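You operate a simulated robot arm through the tools that you are given. There is no shell and no other tool. Be economical: measure what you need, move in short steps, check, and stop when the job is done.

Carry out the task below with a simulated robot arm. There is one attempt and no reset: what you move stays moved.

Task
Take the cardboard tube from the front table and leave it on the brown cover board. Then take the tag labelled "625-D" from the top of the shelf table and leave it on the brown disc on the top of the long bench. Then take the cover on the top of the long bench and put it away on the top of the shelf table. Do these in the order given. Set down upright: cardboard tube.

It is judged by the outcome, as a careful person would: the job done as asked, and still so three seconds after it is handed in. It fails if anything else is knocked over, pushed out of place, dropped, spilled or broken. A push-on lid holds only when it is set on centred and level and pressed home; a screw cap is set on level and turned clockwise until tight.

Robot
A 6-joint arm with a four-finger gripper on a trunk, on a base that drives. Base frame: it is fixed to the floor where the robot stands at the start and does not move with it; the origin is under the middle of the robot, x ahead of it, y to its left, z up; the surface under the hand at the start is at about z = 0.8. Readings come in m, degrees, newtons and seconds.
With the tool pointing down near the work surface it reaches from about 0.46 to 0.92 m from the robot's upright axis, wherever it stands. Its first joint turns from -166.0 to 166.0 degrees. Places, roughly: cover [1.75, 2.5, 0.75]; cover board (35x27x1 cm) [0.6, -0.6, 0.8]; disc [2, 2.5, 0.75]; top of the shelf table [0.6, 0.5, 0.8]. Payload 3.43 kg.
Tool frame: the origin (TCP) lies between the finger pads and is the grasp point; the fingertips stand 0.03 m ahead of it; z points along the fingers, y is the line along which they close. Largest opening 0.12 m; the body of the gripper starts 0.085 m behind the TCP.
Orientation is told as [roll, pitch, yaw] about the base's x, y, z axes, in that order, counted from this pose: with the fingers straight down and closing along the base's y, the tool's x points along the base's -x, its y along +y and its z along -z.

Tools
- The arm moves only by the tool nudge_tool. Its argument "steps" is a list of rows, each a list of 7 numbers: the turn, a rotation vector about the base's x, y, z in degrees, then the shift along the base's x, y, z in m, then the finger opening in m, from 0 to 0.12. In form: [[rx, ry, rz, tx, ty, tz, gripper], ...]. A call has 1 to 10 rows; each row is the pose to reach, as a shift and turn from the pose commanded when the call began. A row lasts 0.2 s, in which the tool goes at most 0.05 m and 8.6 degrees; a call with a longer step from one row to the next is refused whole, and so is a gripper value outside its range. A pose out of reach is approached as far as the arm can. The call stops where the force on the tool passes 40 N (or 10 N more than at its start, if that is more) or the arm is blocked; 0.2 s more then pass. Each finger halts on what it meets, pressing with about 45 N; the grip force reading is that of the motor and also rises with nothing between the fingers. The clock runs only during rows and for 0.2 s after the last one: add rows that repeat a pose to give the fingers time. The reply holds the time, the measured pose of the TCP, the force on the tool along the base axes, the opening and the grip force, in the units named above and with some noise, with the torque about the TCP (base axes, N m) and any sound that the robot's microphone picked up.
- Cameras (640 x 400 px; columns grow to the right, rows downward): "scene" is now at [0.0627, 0.1573, 1.5794]; the picture's right is [-0.47, -0.88, 0.00], its down [-0.32, 0.17, -0.93] and it looks along [0.83, -0.44, -0.36] (base axes); focal length 214 px, centre (320, 200). "wrist" rides on the gripper at [0.071, -0.017, -0.121] in the tool frame; the picture's right is [0.23, 0.97, 0.00], its down [-0.81, 0.19, -0.55] and it looks along [-0.54, 0.13, 0.83] (tool axes); focal length 275 px, centre (320, 200). There is no depth. A picture from a camera that has moved, and an enlarged one, comes with that camera's place and axes in the base frame and with its lens.
- snapshot(camera): a new picture of that camera. It takes no simulated time.
- slide_trunk(by): slides the trunk up (or, below 0, down) by that many m; the arm and the scene camera ride with it, the base frame stays. It gives what a move gives, with no picture.
- base_move(legs): drives the robot by 1 to 6 legs, each [ahead, left, turn to the left] in m, m and degrees, along the robot's own axes; the way and the turn of a leg run together, so that a leg with both is an arc; at most 1.5 m and 180 degrees a leg. The arm and the cameras ride along, it lands a little off, and it stops where it bumps. It gives what a move gives.
- pan_tilt(pan, tilt): turns the head with the scene camera to pan (to the left, within 120 degrees either way) and tilt (down, from -29 to 69), counted from straight ahead of the robot. It gives what a move gives.
- close_up(camera, box): a new picture of the part [left, top, right, bottom] of that camera's present view, enlarged. It takes no simulated time.
- job_done(): hands the job in; it is judged then, once.

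Go step by step. Nothing tells you exact positions but the pictures and the camera data: compare them with the known pose of the tool, close in by small moves and look again before you grip or let go. The budget is 165 turns and 120 pictures, counting those below and the enlarged ones. Unless the task says otherwise, let go and move clear before handing in.

The tools are called after "Call:" as name(argument=value, ...) on one line, values as JSON. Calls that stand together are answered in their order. nudge_tool: Moves the arm, as the interface text tells. Its arguments: {"type":"object","properties":{"steps":{"type":"array","items":{"type":"array","items":{"type":"number"}}}},"required":["steps"]} The other tools are called the same way: slide_trunk (by) slides the trunk up or down; base_move (legs) drives the base; pan_tilt (pan, tilt) turns the head that bears the scene camera; snapshot (camera) takes a picture; close_up (camera, box) takes an enlarged picture of a part of a camera's view; job_done () hands the job in.

At the start:

```text
clock: 0.0
position: [0.3765, 0.3346, 1.1139]
tool_rot: [0.0, 0.0, 0.0]
wrist_force: [0.0, 0.0, -1.3]
moment: [0.0, -0.06, 0.0]
width: 0.12
finger_force: 0.0
trunk travel left (down, up): [-0.125, 0.415]
robot x, y, heading: [-0.0001, 0.0001, 0.2]
head pan, tilt: [74.2, 68.8]
```

scene: 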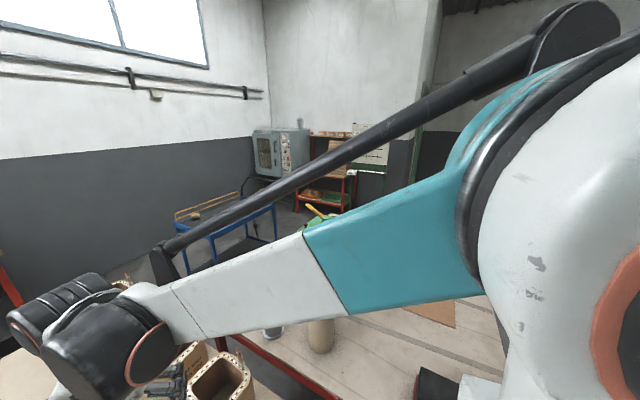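
wrist: 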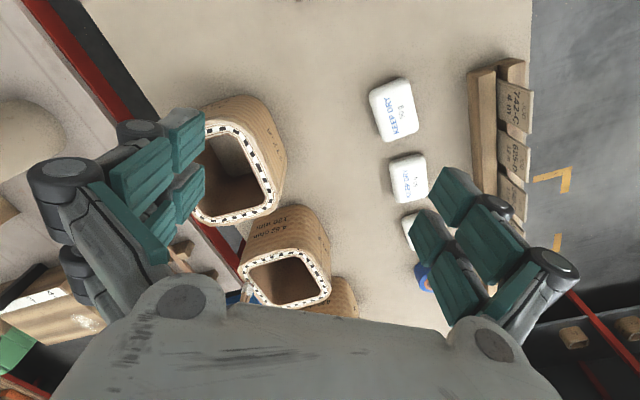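

The view is partly blocked by the arm; I see a tube on the front table behind the arm, and the tag rack on the shelf table. I'll turn the head to look at the front table first.

Call:
pan_tilt(pan=-30, tilt=40)

Call:
snapshot(camera="scene")

```text
clock: 1.8
position: [0.3778, 0.3331, 1.1136]
tool_rot: [0.0, 0.1, 0.0]
wrist_force: [0.6, -0.4, 0.1]
moment: [0.04, -0.05, 0.01]
width: 0.1201
finger_force: 0.0
trunk travel left (down, up): [-0.125, 0.415]
robot x, y, heading: [-0.0013, -0.0028, 0.4]
head pan, tilt: [-30.0, 40.0]
```

```text
117 pictures are left
camera scene: at [0.057, 0.1522, 1.5653], right [-0.53, -0.85, 0.0], down [-0.42, 0.27, -0.87], along [0.73, -0.46, -0.5], focal length 214 px, centre (320, 200)
```

scene: 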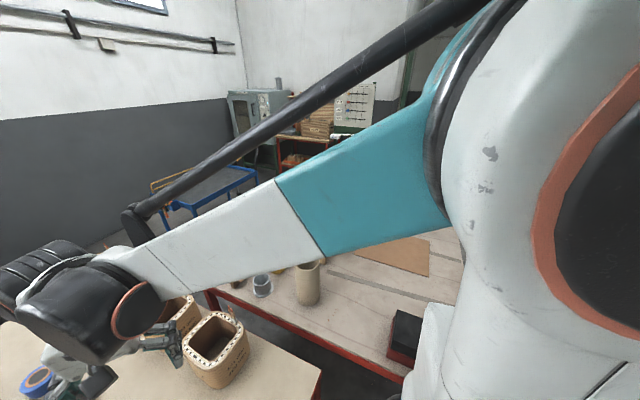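

The tube stands at about (0.54, -0.10), in front of the board. I'll swing the arm over there, staying high, and look with the wrist camera.

Call:
nudge_tool(steps=[[0, 0, 0, 0.02, -0.04, 0.02, 0.12], [0, 0, 0, 0.04, -0.08, 0.04, 0.12], [0, 0, 0, 0.06, -0.12, 0.04, 0.12], [0, 0, 0, 0.08, -0.16, 0.04, 0.12], [0, 0, 0, 0.09, -0.2, 0.04, 0.12], [0, 0, 0, 0.1, -0.24, 0.04, 0.12], [0, 0, 0, 0.1, -0.28, 0.04, 0.12], [0, 0, 0, 0.1, -0.32, 0.04, 0.12], [0, 0, 0, 0.1, -0.36, 0.04, 0.12], [0, 0, 0, 0.1, -0.4, 0.04, 0.12]])

Call:
snapshot(camera="wrist")

Call:
snapshot(camera="scene")

```text
clock: 4.0
position: [0.4758, -0.0672, 1.153]
tool_rot: [0.0, 0.0, 0.0]
wrist_force: [0.2, 0.5, 0.2]
moment: [-0.01, -0.02, -0.03]
width: 0.1199
finger_force: 0.1
trunk travel left (down, up): [-0.125, 0.415]
robot x, y, heading: [0.0004, 0.0019, -0.1]
head pan, tilt: [-30.0, 40.0]
```

```text
116 pictures are left
camera wrist: at [0.4034, -0.0842, 1.2747], right [-0.23, 0.97, 0.0], down [0.81, 0.19, 0.55], along [0.54, 0.13, -0.83], focal length 275 px, centre (320, 200)
```

wrist: 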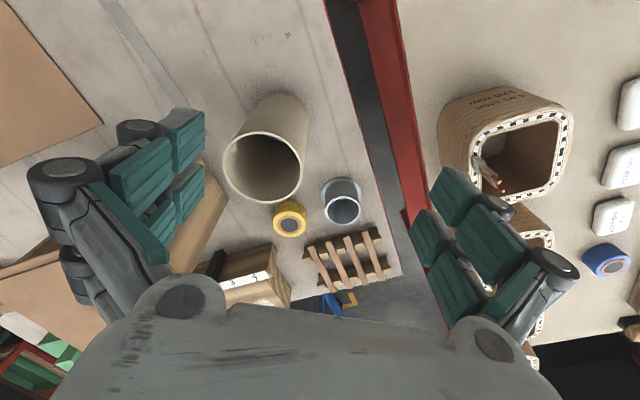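

```text
115 pictures are left
camera scene: at [0.053, 0.1468, 1.5638], right [-0.59, -0.8, 0.0], down [-0.41, 0.3, -0.86], along [0.69, -0.51, -0.51], focal length 214 px, centre (320, 200)
```

scene: 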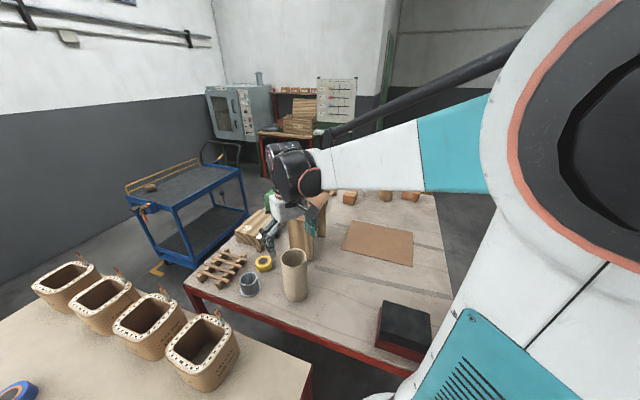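

The tube is about 9 cm wide, its axis at roughly (0.555, -0.112), top near z 1.0. I'll centre over it and check again.

Call:
nudge_tool(steps=[[0, 0, 0, 0.04, -0.022, 0, 0.12], [0, 0, 0, 0.079, -0.045, 0, 0.12], [0, 0, 0, 0.079, -0.045, -0.04, 0.12], [0, 0, 0, 0.079, -0.045, -0.06, 0.12]])

Call:
snapshot(camera="wrist")

Call:
close_up(camera="scene", box=[180, 120, 460, 330])

```text
clock: 5.0
position: [0.5562, -0.1106, 1.0934]
tool_rot: [0.1, -0.1, 0.0]
wrist_force: [0.1, 0.6, -0.2]
moment: [-0.01, -0.02, 0.02]
width: 0.1199
finger_force: 0.1
trunk travel left (down, up): [-0.125, 0.415]
robot x, y, heading: [-0.0017, 0.0029, 0.0]
head pan, tilt: [-30.0, 40.0]
```

```text
114 pictures are left
camera wrist: at [0.4835, -0.1273, 1.2158], right [-0.23, 0.97, 0.0], down [0.81, 0.19, 0.55], along [0.54, 0.13, -0.83], focal length 275 px, centre (320, 200)
```

wrist: 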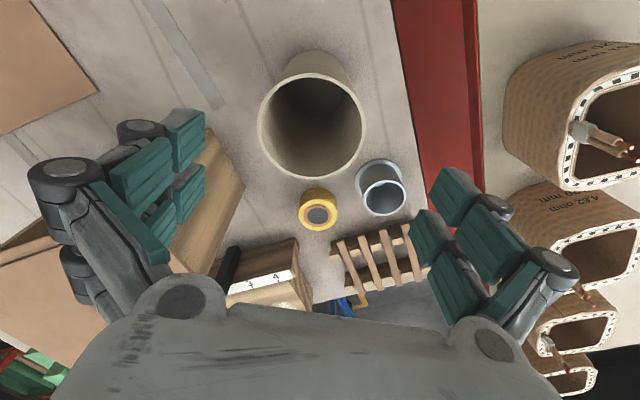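

```text
1.90 times, centred on (320, 225) of scene
camera zoom: at [0.0542, 0.1582, 1.5495], right [-0.5, -0.87, 0.0], down [-0.56, 0.32, -0.77], along [0.66, -0.38, -0.64], focal length 408 px, centre (320, 152)
```

zoom: 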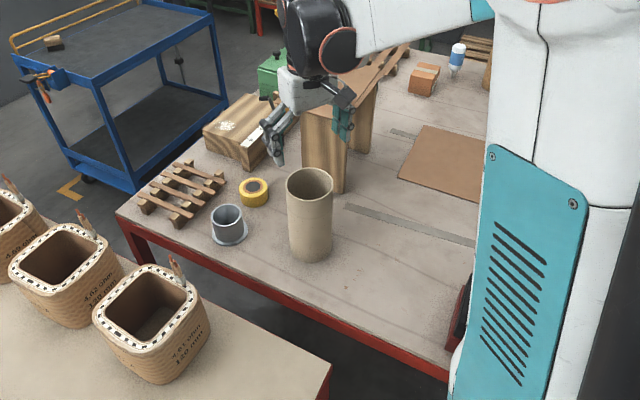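

The ring appears within a centimetre of the tool axis; a small correction, then descend around it and close.

Call:
nudge_tool(steps=[[0, 0, 0, -0.006, -0.004, 0, 0.12], [0, 0, 0, -0.006, -0.004, -0.04, 0.12], [0, 0, 0, -0.006, -0.004, -0.07, 0.12], [0, 0, 0, -0.006, -0.004, -0.07, 0.12]])

Call:
snapshot(camera="wrist")

Call:
close_up(camera="scene", box=[240, 140, 400, 260])

```text
clock: 6.0
position: [0.5504, -0.1165, 1.0242]
tool_rot: [0.0, 0.0, -0.1]
wrist_force: [-0.3, 0.2, 0.5]
moment: [0.0, 0.01, -0.03]
width: 0.1203
finger_force: 0.1
trunk travel left (down, up): [-0.125, 0.415]
robot x, y, heading: [-0.0023, 0.004, -0.2]
head pan, tilt: [-30.0, 40.0]
```

```text
112 pictures are left
camera wrist: at [0.4778, -0.1331, 1.1454], right [-0.23, 0.97, 0.0], down [0.81, 0.19, 0.55], along [0.54, 0.13, -0.83], focal length 275 px, centre (320, 200)
```

wrist: 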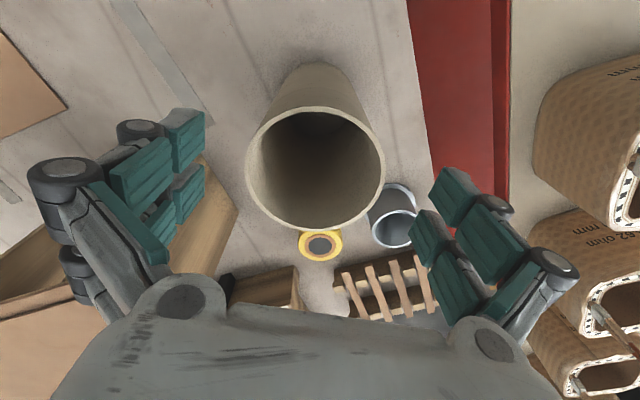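

```text
3.33 times, centred on (320, 200) of scene
camera zoom: at [0.0542, 0.158, 1.5496], right [-0.5, -0.87, 0.0], down [-0.56, 0.32, -0.77], along [0.66, -0.38, -0.64], focal length 715 px, centre (320, 200)
```

zoom: 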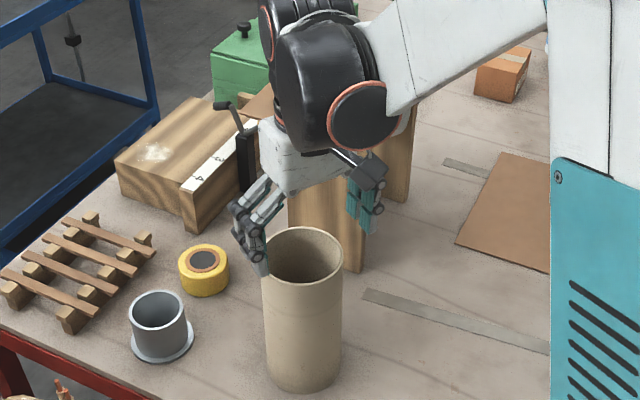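

Well centred on the ring. Descending 7 cm and closing.

Call:
nudge_tool(steps=[[0, 0, 0, 0, 0, -0.025, 0.12], [0, 0, 0, 0, 0, -0.05, 0.12], [0, 0, 0, 0, 0, -0.07, 0.12], [0, 0, 0, 0, 0, -0.07, 0.1], [0, 0, 0, 0, 0, -0.07, 0.085], [0, 0, 0, 0, 0, -0.07, 0.07], [0, 0, 0, 0, 0, -0.07, 0.07]])

Call:
snapshot(camera="wrist")

```text
clock: 7.6
position: [0.5506, -0.1165, 0.9532]
tool_rot: [-0.1, 0.0, 0.0]
wrist_force: [-0.1, 0.8, 4.4]
moment: [-0.01, -0.02, 0.01]
width: 0.0948
finger_force: 45.1
trunk travel left (down, up): [-0.125, 0.415]
robot x, y, heading: [0.003, -0.0028, 0.1]
head pan, tilt: [-30.0, 40.0]
```

```text
110 pictures are left
camera wrist: at [0.4773, -0.1325, 1.0753], right [-0.23, 0.97, 0.0], down [0.81, 0.19, 0.55], along [0.54, 0.13, -0.83], focal length 275 px, centre (320, 200)
```

wrist: 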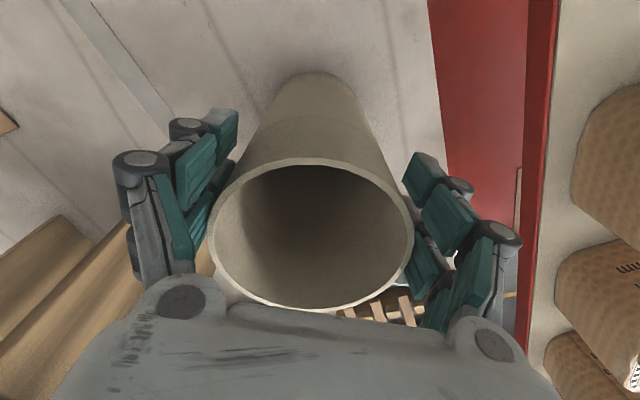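

Gripped at 9.5 cm width. Lifting 12 cm and checking.

Call:
nudge_tool(steps=[[0, 0, 0, 0, 0, 0.02, 0.07], [0, 0, 0, 0, 0, 0.05, 0.07], [0, 0, 0, 0, 0, 0.085, 0.07], [0, 0, 0, 0, 0, 0.12, 0.07]])

Call:
pan_tilt(pan=-40, tilt=40)

Call:
snapshot(camera="scene")

```text
clock: 8.6
position: [0.5477, -0.1142, 1.0721]
tool_rot: [0.0, 0.0, 0.0]
wrist_force: [-0.6, 0.1, -0.6]
moment: [0.0, 0.03, -0.01]
width: 0.0947
finger_force: 45.3
trunk travel left (down, up): [-0.125, 0.415]
robot x, y, heading: [0.0009, 0.0029, -0.4]
head pan, tilt: [-30.0, 40.0]
```

```text
clock: 9.3
position: [0.5486, -0.1159, 1.0722]
tool_rot: [0.0, 0.0, 0.0]
wrist_force: [0.4, -0.5, -0.4]
moment: [0.03, 0.02, -0.04]
width: 0.0947
finger_force: 45.4
trunk travel left (down, up): [-0.125, 0.415]
robot x, y, heading: [-0.0001, 0.0042, -0.0]
head pan, tilt: [-40.0, 40.0]
```

```text
109 pictures are left
camera scene: at [0.0459, 0.1459, 1.5495], right [-0.64, -0.77, 0.0], down [-0.49, 0.41, -0.77], along [0.59, -0.49, -0.64], focal length 214 px, centre (320, 200)
```

scene: 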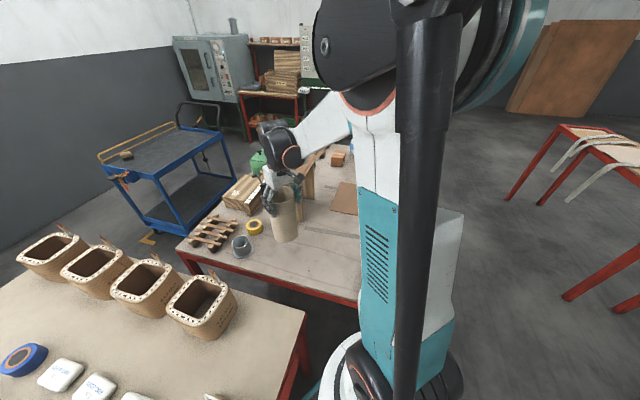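

The tube is up. I'll carry it toward the board, keeping clear of the tall wooden block, then look.

Call:
nudge_tool(steps=[[0, 0, 0, -0.015, -0.04, 0.02, 0.07], [0, 0, 0, -0.025, -0.08, 0.04, 0.07], [0, 0, 0, -0.03, -0.12, 0.04, 0.07], [0, 0, 0, -0.03, -0.16, 0.04, 0.07], [0, 0, 0, -0.03, -0.2, 0.04, 0.07], [0, 0, 0, -0.03, -0.24, 0.04, 0.07], [0, 0, 0, -0.02, -0.28, 0.04, 0.07], [0, 0, 0, -0.01, -0.32, 0.04, 0.07], [0, 0, 0, 0, -0.36, 0.04, 0.07], [0, 0, 0, 0.01, -0.4, 0.04, 0.07]])

Call:
snapshot(camera="wrist")

Call:
snapshot(camera="scene")

```text
clock: 11.5
position: [0.5615, -0.5167, 1.1112]
tool_rot: [0.0, 0.0, 0.0]
wrist_force: [0.4, 1.0, -0.2]
moment: [-0.01, 0.01, -0.02]
width: 0.0949
finger_force: 45.7
trunk travel left (down, up): [-0.125, 0.415]
robot x, y, heading: [0.0006, 0.0035, 0.2]
head pan, tilt: [-40.0, 40.0]
```

```text
108 pictures are left
camera wrist: at [0.4886, -0.5333, 1.2314], right [-0.23, 0.97, 0.0], down [0.81, 0.19, 0.55], along [0.54, 0.13, -0.83], focal length 275 px, centre (320, 200)
```

wrist: 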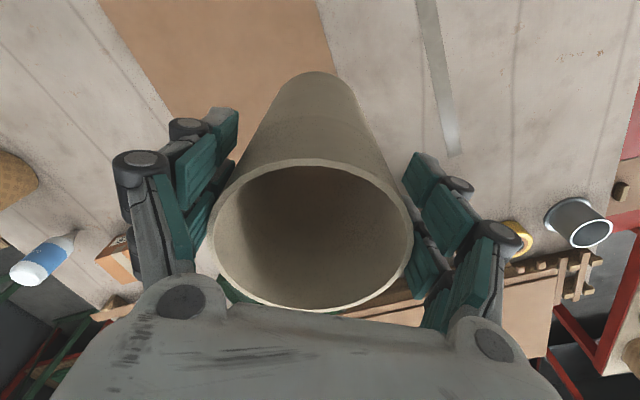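

```text
107 pictures are left
camera scene: at [0.0461, 0.1452, 1.5495], right [-0.64, -0.77, 0.0], down [-0.49, 0.41, -0.77], along [0.59, -0.49, -0.64], focal length 214 px, centre (320, 200)
```

scene: 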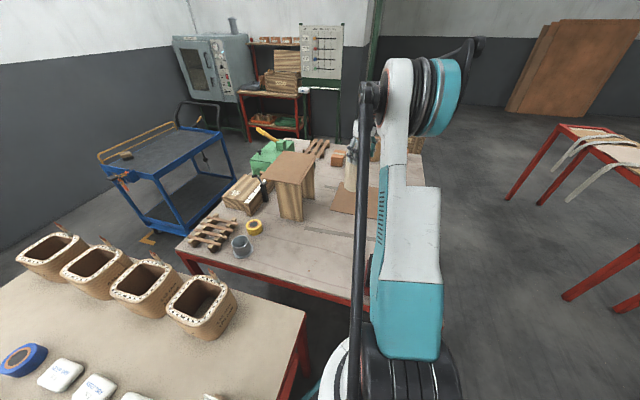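

The board is rotated, spanning around (0.58, -0.62). I'll move the tube over to (0.57, -0.605) and lower to just above the board.

Call:
nudge_tool(steps=[[0, 0, 0, 0.004, -0.045, 0, 0.07], [0, 0, 0, 0.009, -0.088, 0, 0.07], [0, 0, 0, 0.009, -0.088, -0.045, 0.07], [0, 0, 0, 0.009, -0.088, -0.09, 0.07], [0, 0, 0, 0.009, -0.088, -0.13, 0.07]])

Call:
snapshot(camera="wrist")

Call:
snapshot(camera="scene")

```text
clock: 12.7
position: [0.5701, -0.6038, 0.9816]
tool_rot: [0.0, 0.1, 0.0]
wrist_force: [-0.1, -0.9, -1.1]
moment: [0.0, 0.03, -0.01]
width: 0.0944
finger_force: 44.8
trunk travel left (down, up): [-0.125, 0.415]
robot x, y, heading: [-0.0015, -0.0012, -0.2]
head pan, tilt: [-40.0, 40.0]
```

```text
106 pictures are left
camera wrist: at [0.4973, -0.622, 1.1027], right [-0.23, 0.97, 0.0], down [0.81, 0.19, 0.55], along [0.54, 0.13, -0.83], focal length 275 px, centre (320, 200)
```

wrist: 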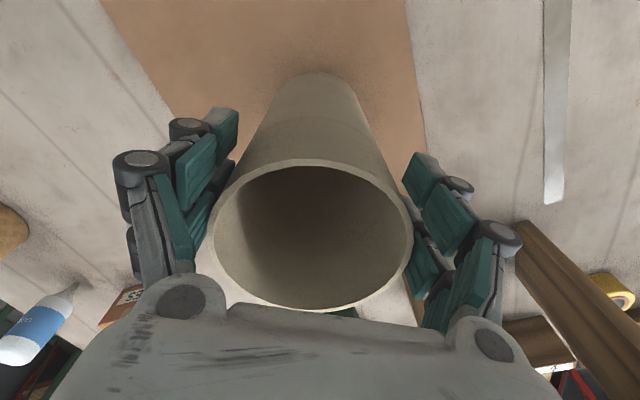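

```text
105 pictures are left
camera scene: at [0.046, 0.145, 1.5496], right [-0.64, -0.77, 0.0], down [-0.49, 0.41, -0.77], along [0.59, -0.49, -0.64], focal length 214 px, centre (320, 200)
```

scene: 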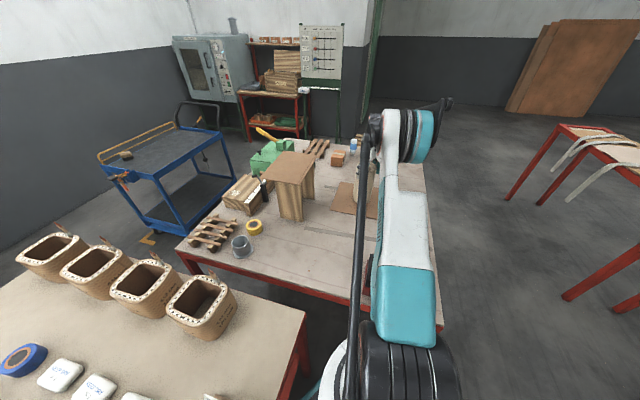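

The tube hangs over the board's middle. Lowering in millimetre steps to contact.

Call:
nudge_tool(steps=[[0, 0, 0, 0, 0, -0.006, 0.07], [0, 0, 0, 0, 0, -0.01, 0.07], [0, 0, 0, 0, 0, -0.013, 0.07], [0, 0, 0, 0, 0, -0.016, 0.07], [0, 0, 0, 0, 0, -0.018, 0.07]])

```text
clock: 13.9
position: [0.5689, -0.6046, 0.9666]
tool_rot: [0.0, 0.0, 0.1]
wrist_force: [0.4, -0.4, -1.2]
moment: [0.01, 0.01, 0.01]
width: 0.0945
finger_force: 45.4
trunk travel left (down, up): [-0.125, 0.415]
robot x, y, heading: [-0.0012, -0.003, 0.2]
head pan, tilt: [-40.0, 40.0]
```

Call:
nudge_tool(steps=[[0, 0, 0, 0, 0, -0.001, 0.07], [0, 0, 0, 0, 0, -0.002, 0.07], [0, 0, 0, 0, 0, -0.002, 0.07]])

```text
clock: 14.7
position: [0.5689, -0.6033, 0.9631]
tool_rot: [0.0, 0.0, -0.1]
wrist_force: [0.6, 0.4, -0.8]
moment: [0.0, 0.03, 0.0]
width: 0.0948
finger_force: 44.9
trunk travel left (down, up): [-0.125, 0.415]
robot x, y, heading: [0.0018, 0.0003, -0.2]
head pan, tilt: [-40.0, 40.0]
```

No contact yet; continuing down millimetre by millimetre.

Call:
nudge_tool(steps=[[0, 0, 0, 0, 0, -0.001, 0.07], [0, 0, 0, 0, 0, -0.002, 0.07], [0, 0, 0, 0, 0, -0.002, 0.07]])

```text
clock: 15.5
position: [0.5683, -0.6027, 0.9616]
tool_rot: [0.0, 0.0, 0.1]
wrist_force: [0.5, -0.9, -0.9]
moment: [0.02, 0.01, 0.02]
width: 0.0945
finger_force: 44.9
trunk travel left (down, up): [-0.125, 0.415]
robot x, y, heading: [-0.0016, -0.0018, 0.2]
head pan, tilt: [-40.0, 40.0]
```

Call:
nudge_tool(steps=[[0, 0, 0, 0, 0, -0.001, 0.07], [0, 0, 0, 0, 0, -0.002, 0.07], [0, 0, 0, 0, 0, -0.002, 0.07]])

Call:
close_up(camera="scene", box=[320, 130, 420, 230])

```text
clock: 16.3
position: [0.5695, -0.6027, 0.96]
tool_rot: [0.0, 0.0, 0.0]
wrist_force: [-0.6, -0.6, -1.3]
moment: [0.03, 0.0, -0.05]
width: 0.0945
finger_force: 45.2
trunk travel left (down, up): [-0.125, 0.415]
robot x, y, heading: [-0.0003, 0.0006, -0.1]
head pan, tilt: [-40.0, 40.0]
```

```text
4.00 times, centred on (370, 180) of scene
camera zoom: at [0.0458, 0.1455, 1.5496], right [-0.64, -0.77, 0.0], down [-0.49, 0.41, -0.77], along [0.59, -0.49, -0.64], focal length 858 px, centre (120, 280)
```

zoom: 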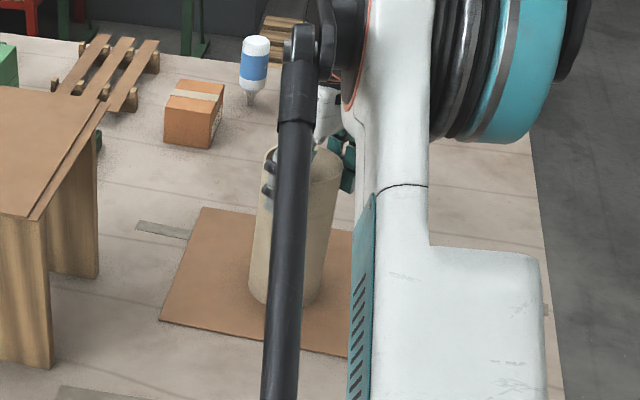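

The base is nearly touching. Continuing to creep down.

Call:
nudge_tool(steps=[[0, 0, 0, 0, 0, -0.001, 0.07], [0, 0, 0, 0, 0, -0.002, 0.07], [0, 0, 0, 0, 0, -0.003, 0.07], [0, 0, 0, 0, 0, -0.004, 0.07], [0, 0, 0, 0, 0, -0.004, 0.07]])

```text
clock: 17.5
position: [0.5684, -0.6025, 0.9568]
tool_rot: [-0.1, 0.0, 0.0]
wrist_force: [5.6, -5.5, 29.3]
moment: [-0.23, -1.0, -0.25]
width: 0.0949
finger_force: 44.4
trunk travel left (down, up): [-0.125, 0.415]
robot x, y, heading: [-0.0019, 0.0004, 0.1]
head pan, tilt: [-40.0, 40.0]
```

Contact made (29 N). Backing off slightly, then opening.

Call:
nudge_tool(steps=[[0, 0, 0, 0, 0, 0.002, 0.07], [0, 0, 0, 0, 0, 0.002, 0.07]])

```text
clock: 18.1
position: [0.5681, -0.6024, 0.9563]
tool_rot: [0.1, 0.0, 0.1]
wrist_force: [3.2, -2.6, 15.6]
moment: [-0.14, -0.27, -0.01]
width: 0.0946
finger_force: 45.0
trunk travel left (down, up): [-0.125, 0.415]
robot x, y, heading: [-0.0033, -0.0007, 0.1]
head pan, tilt: [-40.0, 40.0]
```

Call:
nudge_tool(steps=[[0, 0, 0, 0, 0, 0.0015, 0.07], [0, 0, 0, 0, 0, 0.0015, 0.1], [0, 0, 0, 0, 0, 0.0015, 0.12], [0, 0, 0, 0, 0, 0.0015, 0.12], [0, 0, 0, 0, 0, 0.03, 0.12], [0, 0, 0, 0, 0, 0.07, 0.12], [0, 0, 0, 0, 0, 0.11, 0.12], [0, 0, 0, 0, 0, 0.15, 0.12]])

Call:
snapshot(camera="wrist")

Call:
close_up(camera="scene", box=[320, 130, 420, 230])

```text
clock: 19.9
position: [0.5691, -0.6017, 1.1091]
tool_rot: [-0.1, 0.0, 0.1]
wrist_force: [0.3, -0.5, -0.6]
moment: [0.01, 0.02, -0.03]
width: 0.1199
finger_force: 0.0
trunk travel left (down, up): [-0.125, 0.415]
robot x, y, heading: [0.002, -0.0004, 0.2]
head pan, tilt: [-40.0, 40.0]
```

```text
103 pictures are left
camera wrist: at [0.4963, -0.6189, 1.2294], right [-0.23, 0.97, 0.0], down [0.81, 0.19, 0.55], along [0.54, 0.13, -0.83], focal length 275 px, centre (320, 200)
```

wrist: 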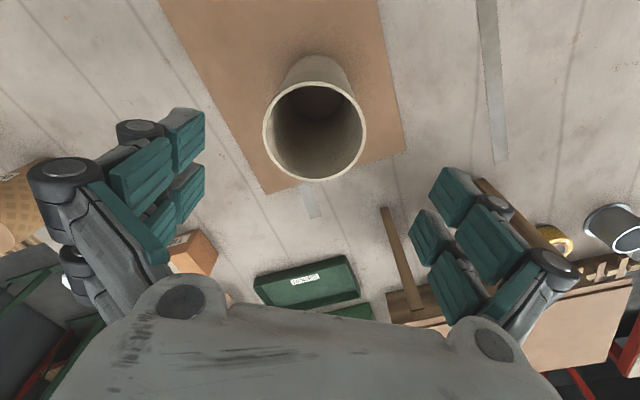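

```text
4.00 times, centred on (370, 180) of scene
camera zoom: at [0.0456, 0.1458, 1.5496], right [-0.64, -0.77, 0.0], down [-0.49, 0.41, -0.77], along [0.59, -0.49, -0.64], focal length 858 px, centre (120, 280)
```

zoom: 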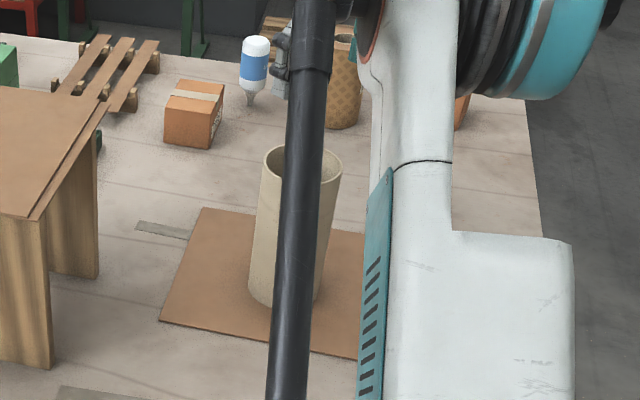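

The tube stands upright on the board. Now I swing the arm back over to the shelf table's tag rack.

Call:
nudge_tool(steps=[[0, 0, 0, -0.02, 0.02, 0.035, 0.12], [0, 0, 0, -0.03, 0.06, 0.06, 0.12], [0, 0, 0, -0.03, 0.105, 0.06, 0.12], [0, 0, 0, -0.03, 0.15, 0.06, 0.12], [0, 0, 0, -0.03, 0.195, 0.06, 0.12], [0, 0, 0, -0.03, 0.24, 0.06, 0.12], [0, 0, 0, -0.03, 0.285, 0.06, 0.12], [0, 0, 0, -0.03, 0.33, 0.06, 0.12], [0, 0, 0, -0.03, 0.375, 0.06, 0.12], [0, 0, 0, -0.03, 0.42, 0.06, 0.12]])

Call:
nudge_tool(steps=[[0, 0, 0, 0, 0.045, 0, 0.12], [0, 0, 0, 0, 0.09, 0, 0.12], [0, 0, 0, 0, 0.135, 0, 0.12], [0, 0, 0, 0, 0.18, 0, 0.12], [0, 0, 0, 0, 0.225, 0, 0.12], [0, 0, 0, 0, 0.27, 0, 0.12], [0, 0, 0, 0, 0.315, 0, 0.12], [0, 0, 0, 0, 0.36, 0, 0.12], [0, 0, 0, 0, 0.405, 0, 0.12], [0, 0, 0, 0, 0.45, 0, 0.12]])

Call:
nudge_tool(steps=[[0, 0, 0, -0.015, 0.04, 0, 0.12], [0, 0, 0, -0.03, 0.08, 0, 0.12], [0, 0, 0, -0.045, 0.12, 0, 0.12], [0, 0, 0, -0.06, 0.16, 0, 0.12], [0, 0, 0, -0.08, 0.2, 0, 0.12], [0, 0, 0, -0.1, 0.24, 0, 0.12], [0, 0, 0, -0.12, 0.28, 0, 0.12]])

Call:
snapshot(camera="wrist")

Call:
pan_tilt(pan=55, tilt=45)

Call:
snapshot(camera="scene")

```text
clock: 22.1
position: [0.5394, -0.1827, 1.1656]
tool_rot: [-0.1, 0.0, -0.1]
wrist_force: [0.3, 0.7, 0.1]
moment: [0.01, 0.0, -0.02]
width: 0.1196
finger_force: 0.1
trunk travel left (down, up): [-0.125, 0.415]
robot x, y, heading: [0.0021, 0.0004, -0.0]
head pan, tilt: [-40.0, 40.0]
```

```text
clock: 24.3
position: [0.5394, 0.2674, 1.1697]
tool_rot: [-0.1, 0.0, 0.1]
wrist_force: [0.2, 0.5, -0.3]
moment: [0.04, 0.01, 0.01]
width: 0.1201
finger_force: 0.1
trunk travel left (down, up): [-0.125, 0.415]
robot x, y, heading: [-0.0012, 0.003, 0.2]
head pan, tilt: [-40.0, 40.0]
```

```text
clock: 25.9
position: [0.4188, 0.5483, 1.1677]
tool_rot: [0.0, 0.0, 0.0]
wrist_force: [-0.6, 0.4, 0.1]
moment: [0.01, 0.0, 0.04]
width: 0.1199
finger_force: 0.0
trunk travel left (down, up): [-0.125, 0.415]
robot x, y, heading: [-0.0032, 0.0019, 0.1]
head pan, tilt: [-40.0, 40.0]
```

```text
101 pictures are left
camera wrist: at [0.3457, 0.5312, 1.288], right [-0.23, 0.97, 0.0], down [0.81, 0.19, 0.55], along [0.54, 0.13, -0.83], focal length 275 px, centre (320, 200)
```

wrist: 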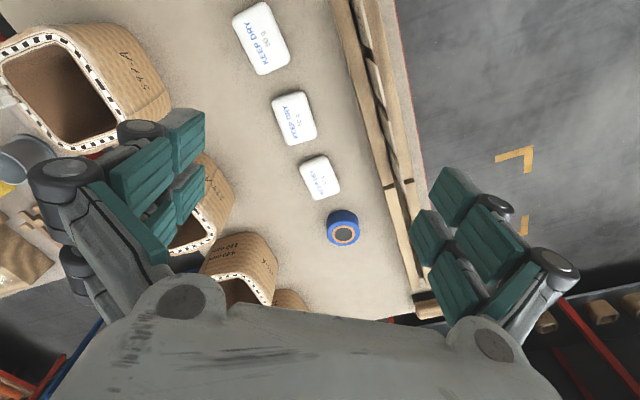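

```text
clock: 27.6
position: [0.4218, 0.5488, 1.1665]
tool_rot: [0.0, 0.0, -0.1]
wrist_force: [0.1, -0.2, 1.1]
moment: [0.0, 0.03, 0.01]
width: 0.12
finger_force: 0.2
trunk travel left (down, up): [-0.125, 0.415]
robot x, y, heading: [0.0046, -0.0001, 0.0]
head pan, tilt: [55.0, 45.0]
```

```text
100 pictures are left
camera scene: at [0.0526, 0.2402, 1.5439], right [0.48, -0.88, 0.0], down [-0.61, -0.33, -0.72], along [0.63, 0.35, -0.69], focal length 214 px, centre (320, 200)
```

scene: 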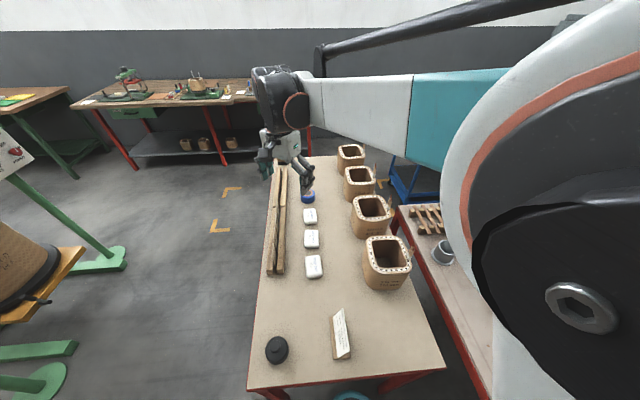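

I see the wooden rail along the table's left edge holding tags and something like a small plaque at the near end. Zooming in.

Call:
close_up(camera="scene", box=[240, 150, 340, 290])

Call:
close_up(camera="scene", box=[260, 280, 400, 380])

Call:
close_up(camera="wrist", box=[320, 0, 480, 200])

```text
2.86 times, centred on (290, 220) of scene
camera zoom: at [0.0526, 0.2402, 1.5439], right [0.48, -0.88, 0.0], down [-0.61, -0.33, -0.72], along [0.63, 0.35, -0.69], focal length 613 px, centre (406, 143)
```

zoom: 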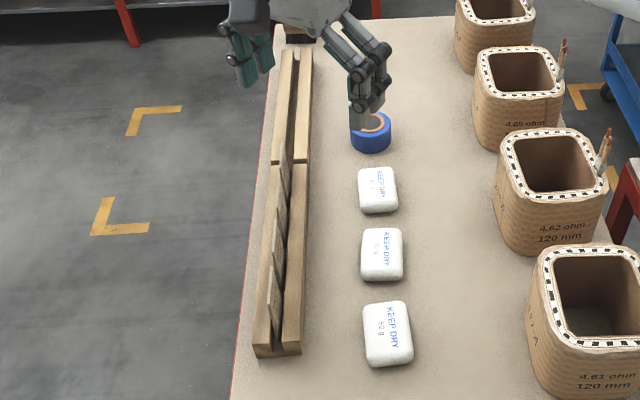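

```text
4.00 times, centred on (330, 330) of scene
camera zoom: at [0.0526, 0.2402, 1.5439], right [0.48, -0.88, 0.0], down [-0.61, -0.33, -0.72], along [0.63, 0.35, -0.69], focal length 858 px, centre (280, -320)
```

zoom: 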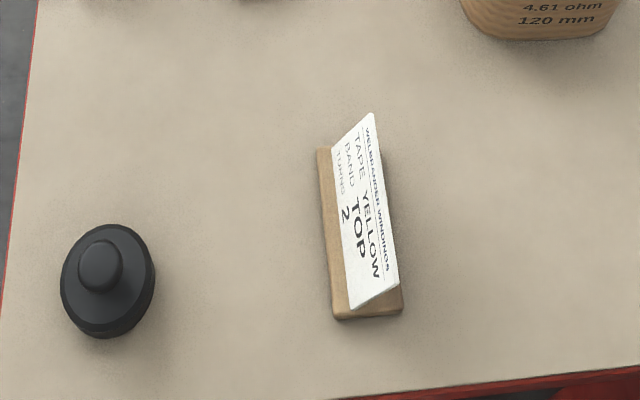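

```text
2.00 times, centred on (400, 100) of wrist
camera zoom: at [0.3481, 0.5313, 1.2871], right [-0.23, 0.97, 0.0], down [0.81, 0.19, 0.55], along [0.54, 0.13, -0.83], focal length 551 px, centre (160, 400)
```

zoom: 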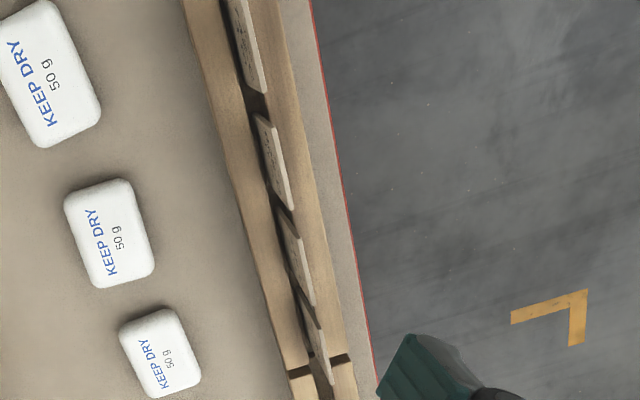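

Tags stand in the slot facing me (towards -y), leaning outward. I'll back the wrist off in -y to read the labels.

Call:
nudge_tool(steps=[[0, 0, 0, 0, -0.045, -0.02, 0.12], [0, 0, 0, 0, -0.09, -0.04, 0.12], [0, 0, 0, 0, -0.135, -0.05, 0.12], [0, 0, 0, 0, -0.18, -0.05, 0.12]])

Call:
close_up(camera="wrist", box=[400, 0, 600, 320])

```text
clock: 28.6
position: [0.4172, 0.3659, 1.1175]
tool_rot: [0.0, -0.1, 0.1]
wrist_force: [-0.1, -0.1, 0.1]
moment: [0.0, 0.02, 0.0]
width: 0.12
finger_force: 0.0
trunk travel left (down, up): [-0.125, 0.415]
robot x, y, heading: [-0.001, 0.001, 0.1]
head pan, tilt: [55.0, 45.0]
```

```text
1.25 times, centred on (500, 160) of wrist
camera zoom: at [0.3461, 0.3493, 1.2392], right [-0.23, 0.97, 0.0], down [0.81, 0.19, 0.55], along [0.54, 0.13, -0.83], focal length 344 px, centre (95, 250)
```

zoom: 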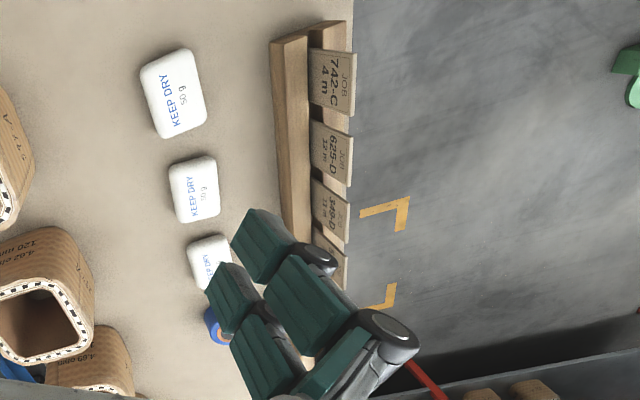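

"625-D" is the second tag from the near end; its top edge triangulates to about (0.404, 0.632, 0.876). I'll move to view it from the near end to gauge its lean.

Call:
nudge_tool(steps=[[0, 0, 0, -0.02, 0.04, 0, 0.1], [0, 0, 0, -0.04, 0.08, -0.01, 0.08], [0, 0, 0, -0.06, 0.12, -0.02, 0.06], [0, 0, 0, -0.08, 0.16, -0.04, 0.06], [0, 0, 0, -0.09, 0.2, -0.06, 0.06], [0, 0, 0, -0.1, 0.24, -0.08, 0.06], [0, 0, 0, -0.1, 0.266, -0.1, 0.06]])

Call:
snapshot(camera="wrist")

Call:
close_up(camera="scene", box=[240, 180, 340, 290])

```text
clock: 30.2
position: [0.3185, 0.6337, 1.017]
tool_rot: [0.0, -0.1, 0.0]
wrist_force: [-0.8, -0.1, -0.3]
moment: [-0.01, -0.01, -0.02]
width: 0.06
finger_force: 0.1
trunk travel left (down, up): [-0.125, 0.415]
robot x, y, heading: [-0.0008, -0.0027, 0.2]
head pan, tilt: [55.0, 45.0]
```

```text
95 pictures are left
camera wrist: at [0.2462, 0.6167, 1.1384], right [-0.23, 0.97, 0.0], down [0.81, 0.19, 0.55], along [0.54, 0.13, -0.83], focal length 275 px, centre (320, 200)
```

wrist: 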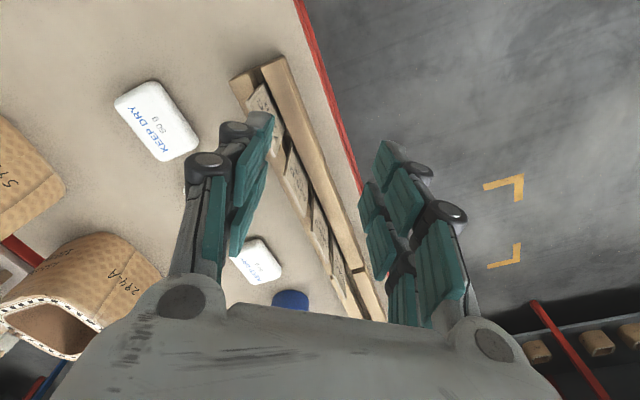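

```text
3.64 times, centred on (290, 235) of scene
camera zoom: at [0.027, 0.2678, 1.5421], right [0.82, -0.57, 0.0], down [-0.41, -0.58, -0.71], along [0.41, 0.58, -0.71], focal length 780 px, centre (429, 73)
```

zoom: 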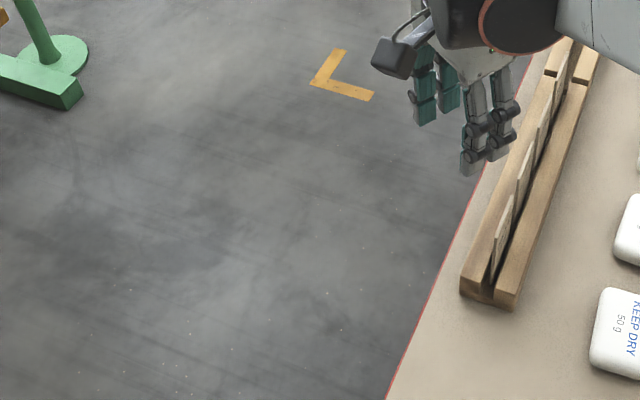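

Call:
close_up(camera="wrist", box=[220, 50, 400, 180])

Call:
close_up(camera="scene", box=[300, 180, 350, 240])

```text
3.08 times, centred on (310, 115) of wrist
camera zoom: at [0.2462, 0.6167, 1.1384], right [-0.23, 0.97, 0.0], down [0.81, 0.19, 0.55], along [0.54, 0.13, -0.83], focal length 847 px, centre (351, 462)
```

zoom: 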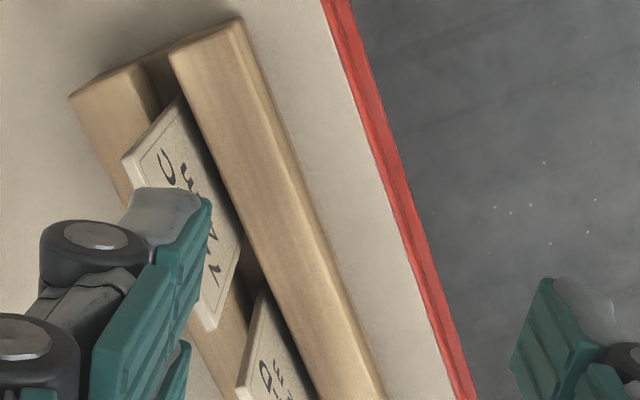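

```text
6.67 times, centred on (325, 210) of scene
camera zoom: at [0.027, 0.2678, 1.5421], right [0.82, -0.57, 0.0], down [-0.41, -0.58, -0.71], along [0.41, 0.58, -0.71], focal length 1430 px, centre (287, 133)
```

zoom: 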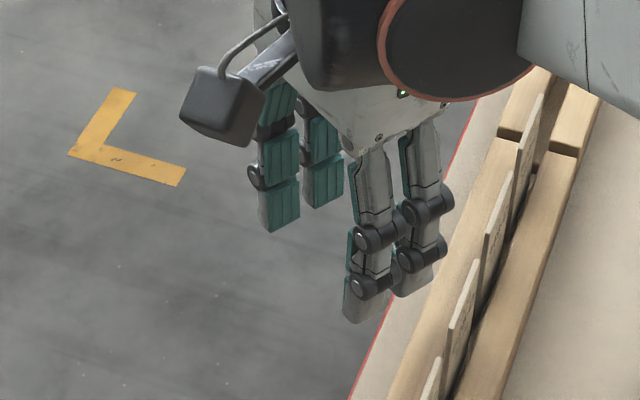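

The shelf table and rail are actually rotated about 33° in yaw. I'll yaw the gripper to match and hover over tag 625-D.

Call:
nudge_tool(steps=[[0, 0, 8, 0.02, 0, 0, 0.08], [0, 0, 16, 0.045, 0, 0, 0.08], [0, 0, 24, 0.07, 0, 0, 0.08], [0, 0, 32, 0.093, -0.007, -0.01, 0.08], [0, 0, 33, 0.093, -0.007, -0.03, 0.08]])

Call:
snapshot(camera="wrist")

Call:
close_up(camera="wrist", box=[230, 30, 410, 180])

```text
clock: 31.4
position: [0.4132, 0.6263, 0.9872]
tool_rot: [0.1, 0.1, 33.2]
wrist_force: [0.6, -0.3, -0.5]
moment: [0.03, 0.06, 0.01]
width: 0.08
finger_force: 0.0
trunk travel left (down, up): [-0.125, 0.415]
robot x, y, heading: [0.0004, 0.0002, 0.0]
head pan, tilt: [55.0, 45.0]
```

```text
91 pictures are left
camera wrist: at [0.3602, 0.5728, 1.108], right [-0.72, 0.69, 0.0], down [0.57, 0.6, 0.55], along [0.38, 0.4, -0.83], focal length 275 px, centre (320, 200)
```

wrist: 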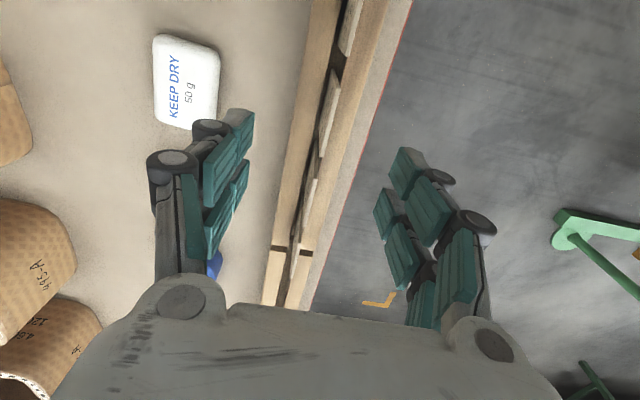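

```text
2.67 times, centred on (320, 105) of wrist
camera zoom: at [0.3602, 0.5728, 1.108], right [-0.72, 0.69, 0.0], down [0.57, 0.6, 0.55], along [0.38, 0.4, -0.83], focal length 734 px, centre (320, 453)
```

zoom: 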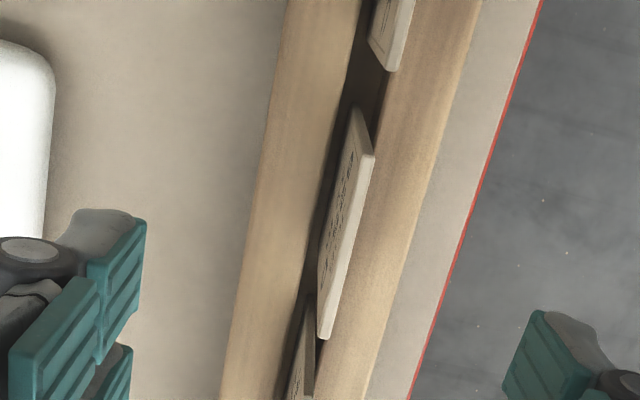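

Tag 625-D is under the tool: near vertical, top edge centred at about (0.402, 0.628, 0.90). Adjusting by a centimetre and lowering partway to verify.

Call:
nudge_tool(steps=[[0, 0, 1, -0.011, 0.002, 0, 0.08], [0, 0, 1, -0.011, 0.002, -0.025, 0.06], [0, 0, 1, -0.011, 0.002, -0.045, 0.05], [0, 0, 1, -0.011, 0.002, -0.045, 0.05]])

Call:
close_up(camera="wrist", box=[200, 20, 440, 220])

Call:
close_up(camera="scene", box=[290, 180, 370, 260])

```text
clock: 32.4
position: [0.401, 0.6282, 0.9429]
tool_rot: [-0.1, 0.0, 34.0]
wrist_force: [0.7, -0.2, 0.5]
moment: [0.04, 0.01, -0.03]
width: 0.0502
finger_force: 0.1
trunk travel left (down, up): [-0.125, 0.415]
robot x, y, heading: [-0.0, 0.0016, 0.2]
head pan, tilt: [55.0, 45.0]
```

```text
2.00 times, centred on (320, 120) of wrist
camera zoom: at [0.3498, 0.5739, 1.0638], right [-0.73, 0.68, 0.0], down [0.57, 0.61, 0.55], along [0.37, 0.41, -0.83], focal length 551 px, centre (320, 360)
```

zoom: 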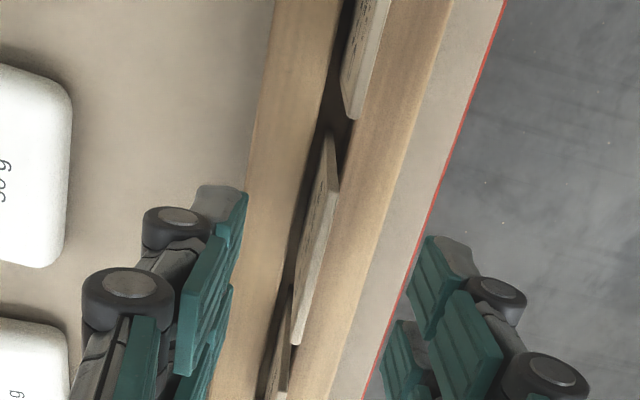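

```text
5.00 times, centred on (330, 220) of scene
camera zoom: at [0.0272, 0.2675, 1.5422], right [0.82, -0.57, 0.0], down [-0.41, -0.58, -0.71], along [0.41, 0.58, -0.71], focal length 1072 px, centre (270, 100)
```

zoom: 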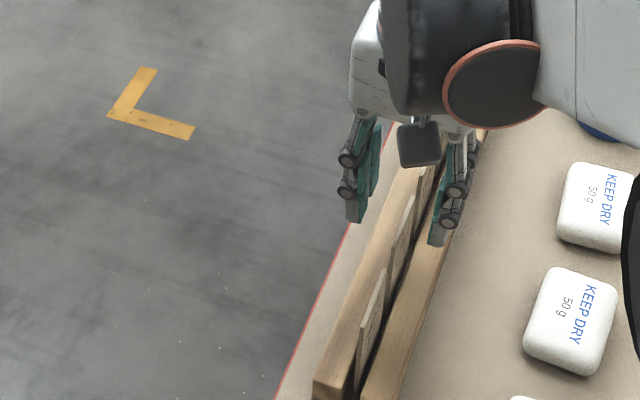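

Alignment confirmed in both views. Descending to straddle the tag and closing.

Call:
nudge_tool(steps=[[0, 0, 0, 0, 0, -0.02, 0.05], [0, 0, 0, 0, 0, -0.04, 0.05], [0, 0, 0, 0, 0, -0.056, 0.05], [0, 0, 0, 0, 0, -0.056, 0.05]])

Call:
close_up(camera="wrist", box=[200, 60, 440, 260])

Call:
close_up(camera="scene", box=[290, 180, 370, 260])

```text
clock: 33.4
position: [0.4005, 0.6283, 0.8861]
tool_rot: [0.0, 0.0, 34.0]
wrist_force: [-0.6, 0.2, -0.3]
moment: [-0.03, 0.01, -0.01]
width: 0.0498
finger_force: 0.0
trunk travel left (down, up): [-0.125, 0.415]
robot x, y, heading: [0.0026, -0.0003, 0.2]
head pan, tilt: [55.0, 45.0]
```

```text
2.00 times, centred on (320, 160) of wrist
camera zoom: at [0.3501, 0.5737, 1.0066], right [-0.73, 0.68, 0.0], down [0.57, 0.61, 0.55], along [0.37, 0.41, -0.83], focal length 551 px, centre (320, 280)
```

zoom: 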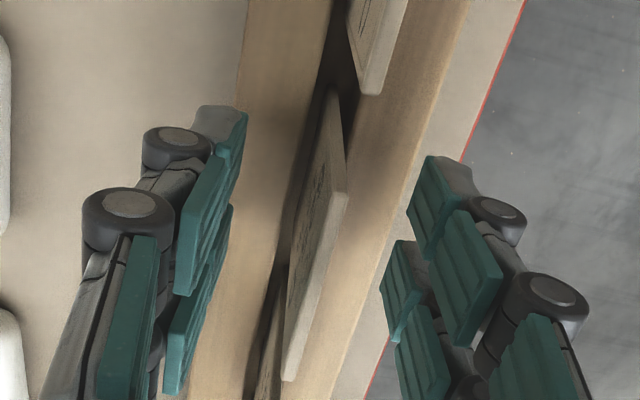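

```text
5.00 times, centred on (330, 220) of scene
camera zoom: at [0.0273, 0.2676, 1.5422], right [0.82, -0.57, 0.0], down [-0.41, -0.58, -0.71], along [0.41, 0.58, -0.71], focal length 1072 px, centre (270, 100)
```

zoom: 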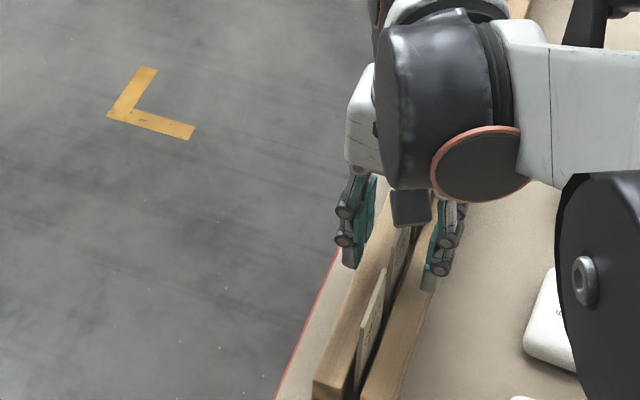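

Tag is between the pads. Closing and lifting gently.

Call:
nudge_tool(steps=[[0, 0, 0, 0, 0, 0, 0.03], [0, 0, 0, 0, 0, 0, 0.015], [0, 0, 0, 0, 0, 0, 0.0], [0, 0, 0, 0, 0, 0, 0.0]])

Call:
close_up(camera="wrist", box=[200, 60, 440, 260])

```text
clock: 34.4
position: [0.4012, 0.6286, 0.8864]
tool_rot: [0.0, -0.1, 34.1]
wrist_force: [0.0, 0.2, 0.2]
moment: [-0.01, 0.02, -0.03]
width: 0.0061
finger_force: 37.3
trunk travel left (down, up): [-0.125, 0.415]
robot x, y, heading: [0.0018, 0.0041, -0.4]
head pan, tilt: [55.0, 45.0]
```

```text
2.00 times, centred on (320, 160) of wrist
camera zoom: at [0.3501, 0.5737, 1.0069], right [-0.73, 0.68, 0.0], down [0.57, 0.61, 0.55], along [0.37, 0.41, -0.83], focal length 551 px, centre (320, 280)
```

zoom: 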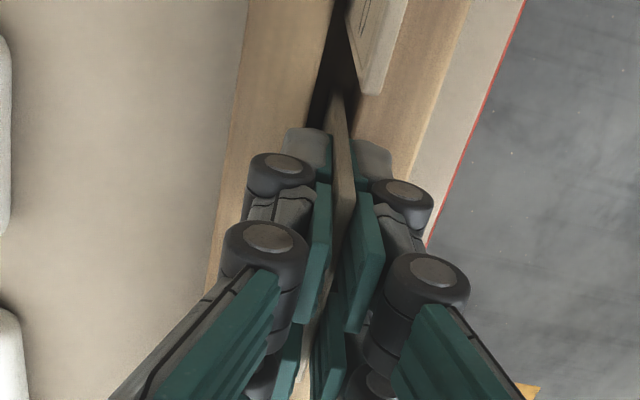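

Call:
nudge_tool(steps=[[0, 0, 0, 0, 0, 0.02, 0.0], [0, 0, 0, 0, 0, 0.05, 0.0], [0, 0, 0, 0, 0, 0.09, 0.0], [0, 0, 0, 0, 0, 0.13, 0.0], [0, 0, 0, 0, 0, 0.17, 0.0], [0, 0, 0, 0, 0, 0.21, 0.0], [0, 0, 0, 0, 0, 0.25, 0.0]])

Call:
snapshot(camera="scene")

Call:
snapshot(camera="wrist")

```text
clock: 36.0
position: [0.3999, 0.6258, 1.1354]
tool_rot: [0.1, 0.1, 34.0]
wrist_force: [-0.2, -0.2, -0.1]
moment: [0.01, -0.02, 0.01]
width: 0.006
finger_force: 37.5
trunk travel left (down, up): [-0.125, 0.415]
robot x, y, heading: [0.0002, -0.0019, 0.0]
head pan, tilt: [55.0, 45.0]
```

```text
84 pictures are left
camera scene: at [0.0271, 0.2674, 1.5422], right [0.82, -0.57, 0.0], down [-0.41, -0.58, -0.71], along [0.41, 0.58, -0.71], focal length 214 px, centre (320, 200)
```

scene: 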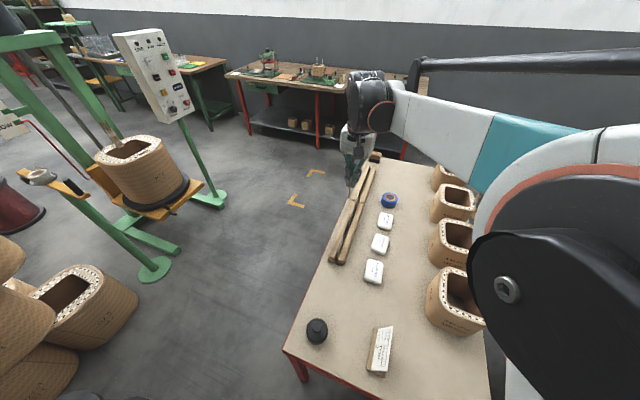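

```text
83 pictures are left
camera wrist: at [0.3491, 0.572, 1.2577], right [-0.73, 0.68, 0.0], down [0.57, 0.61, 0.55], along [0.37, 0.41, -0.83], focal length 275 px, centre (320, 200)
```

wrist: 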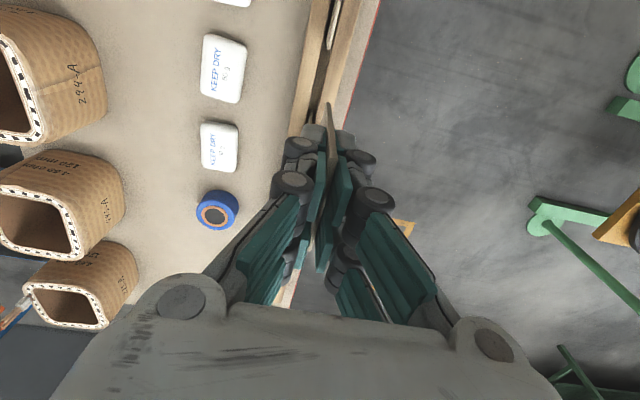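

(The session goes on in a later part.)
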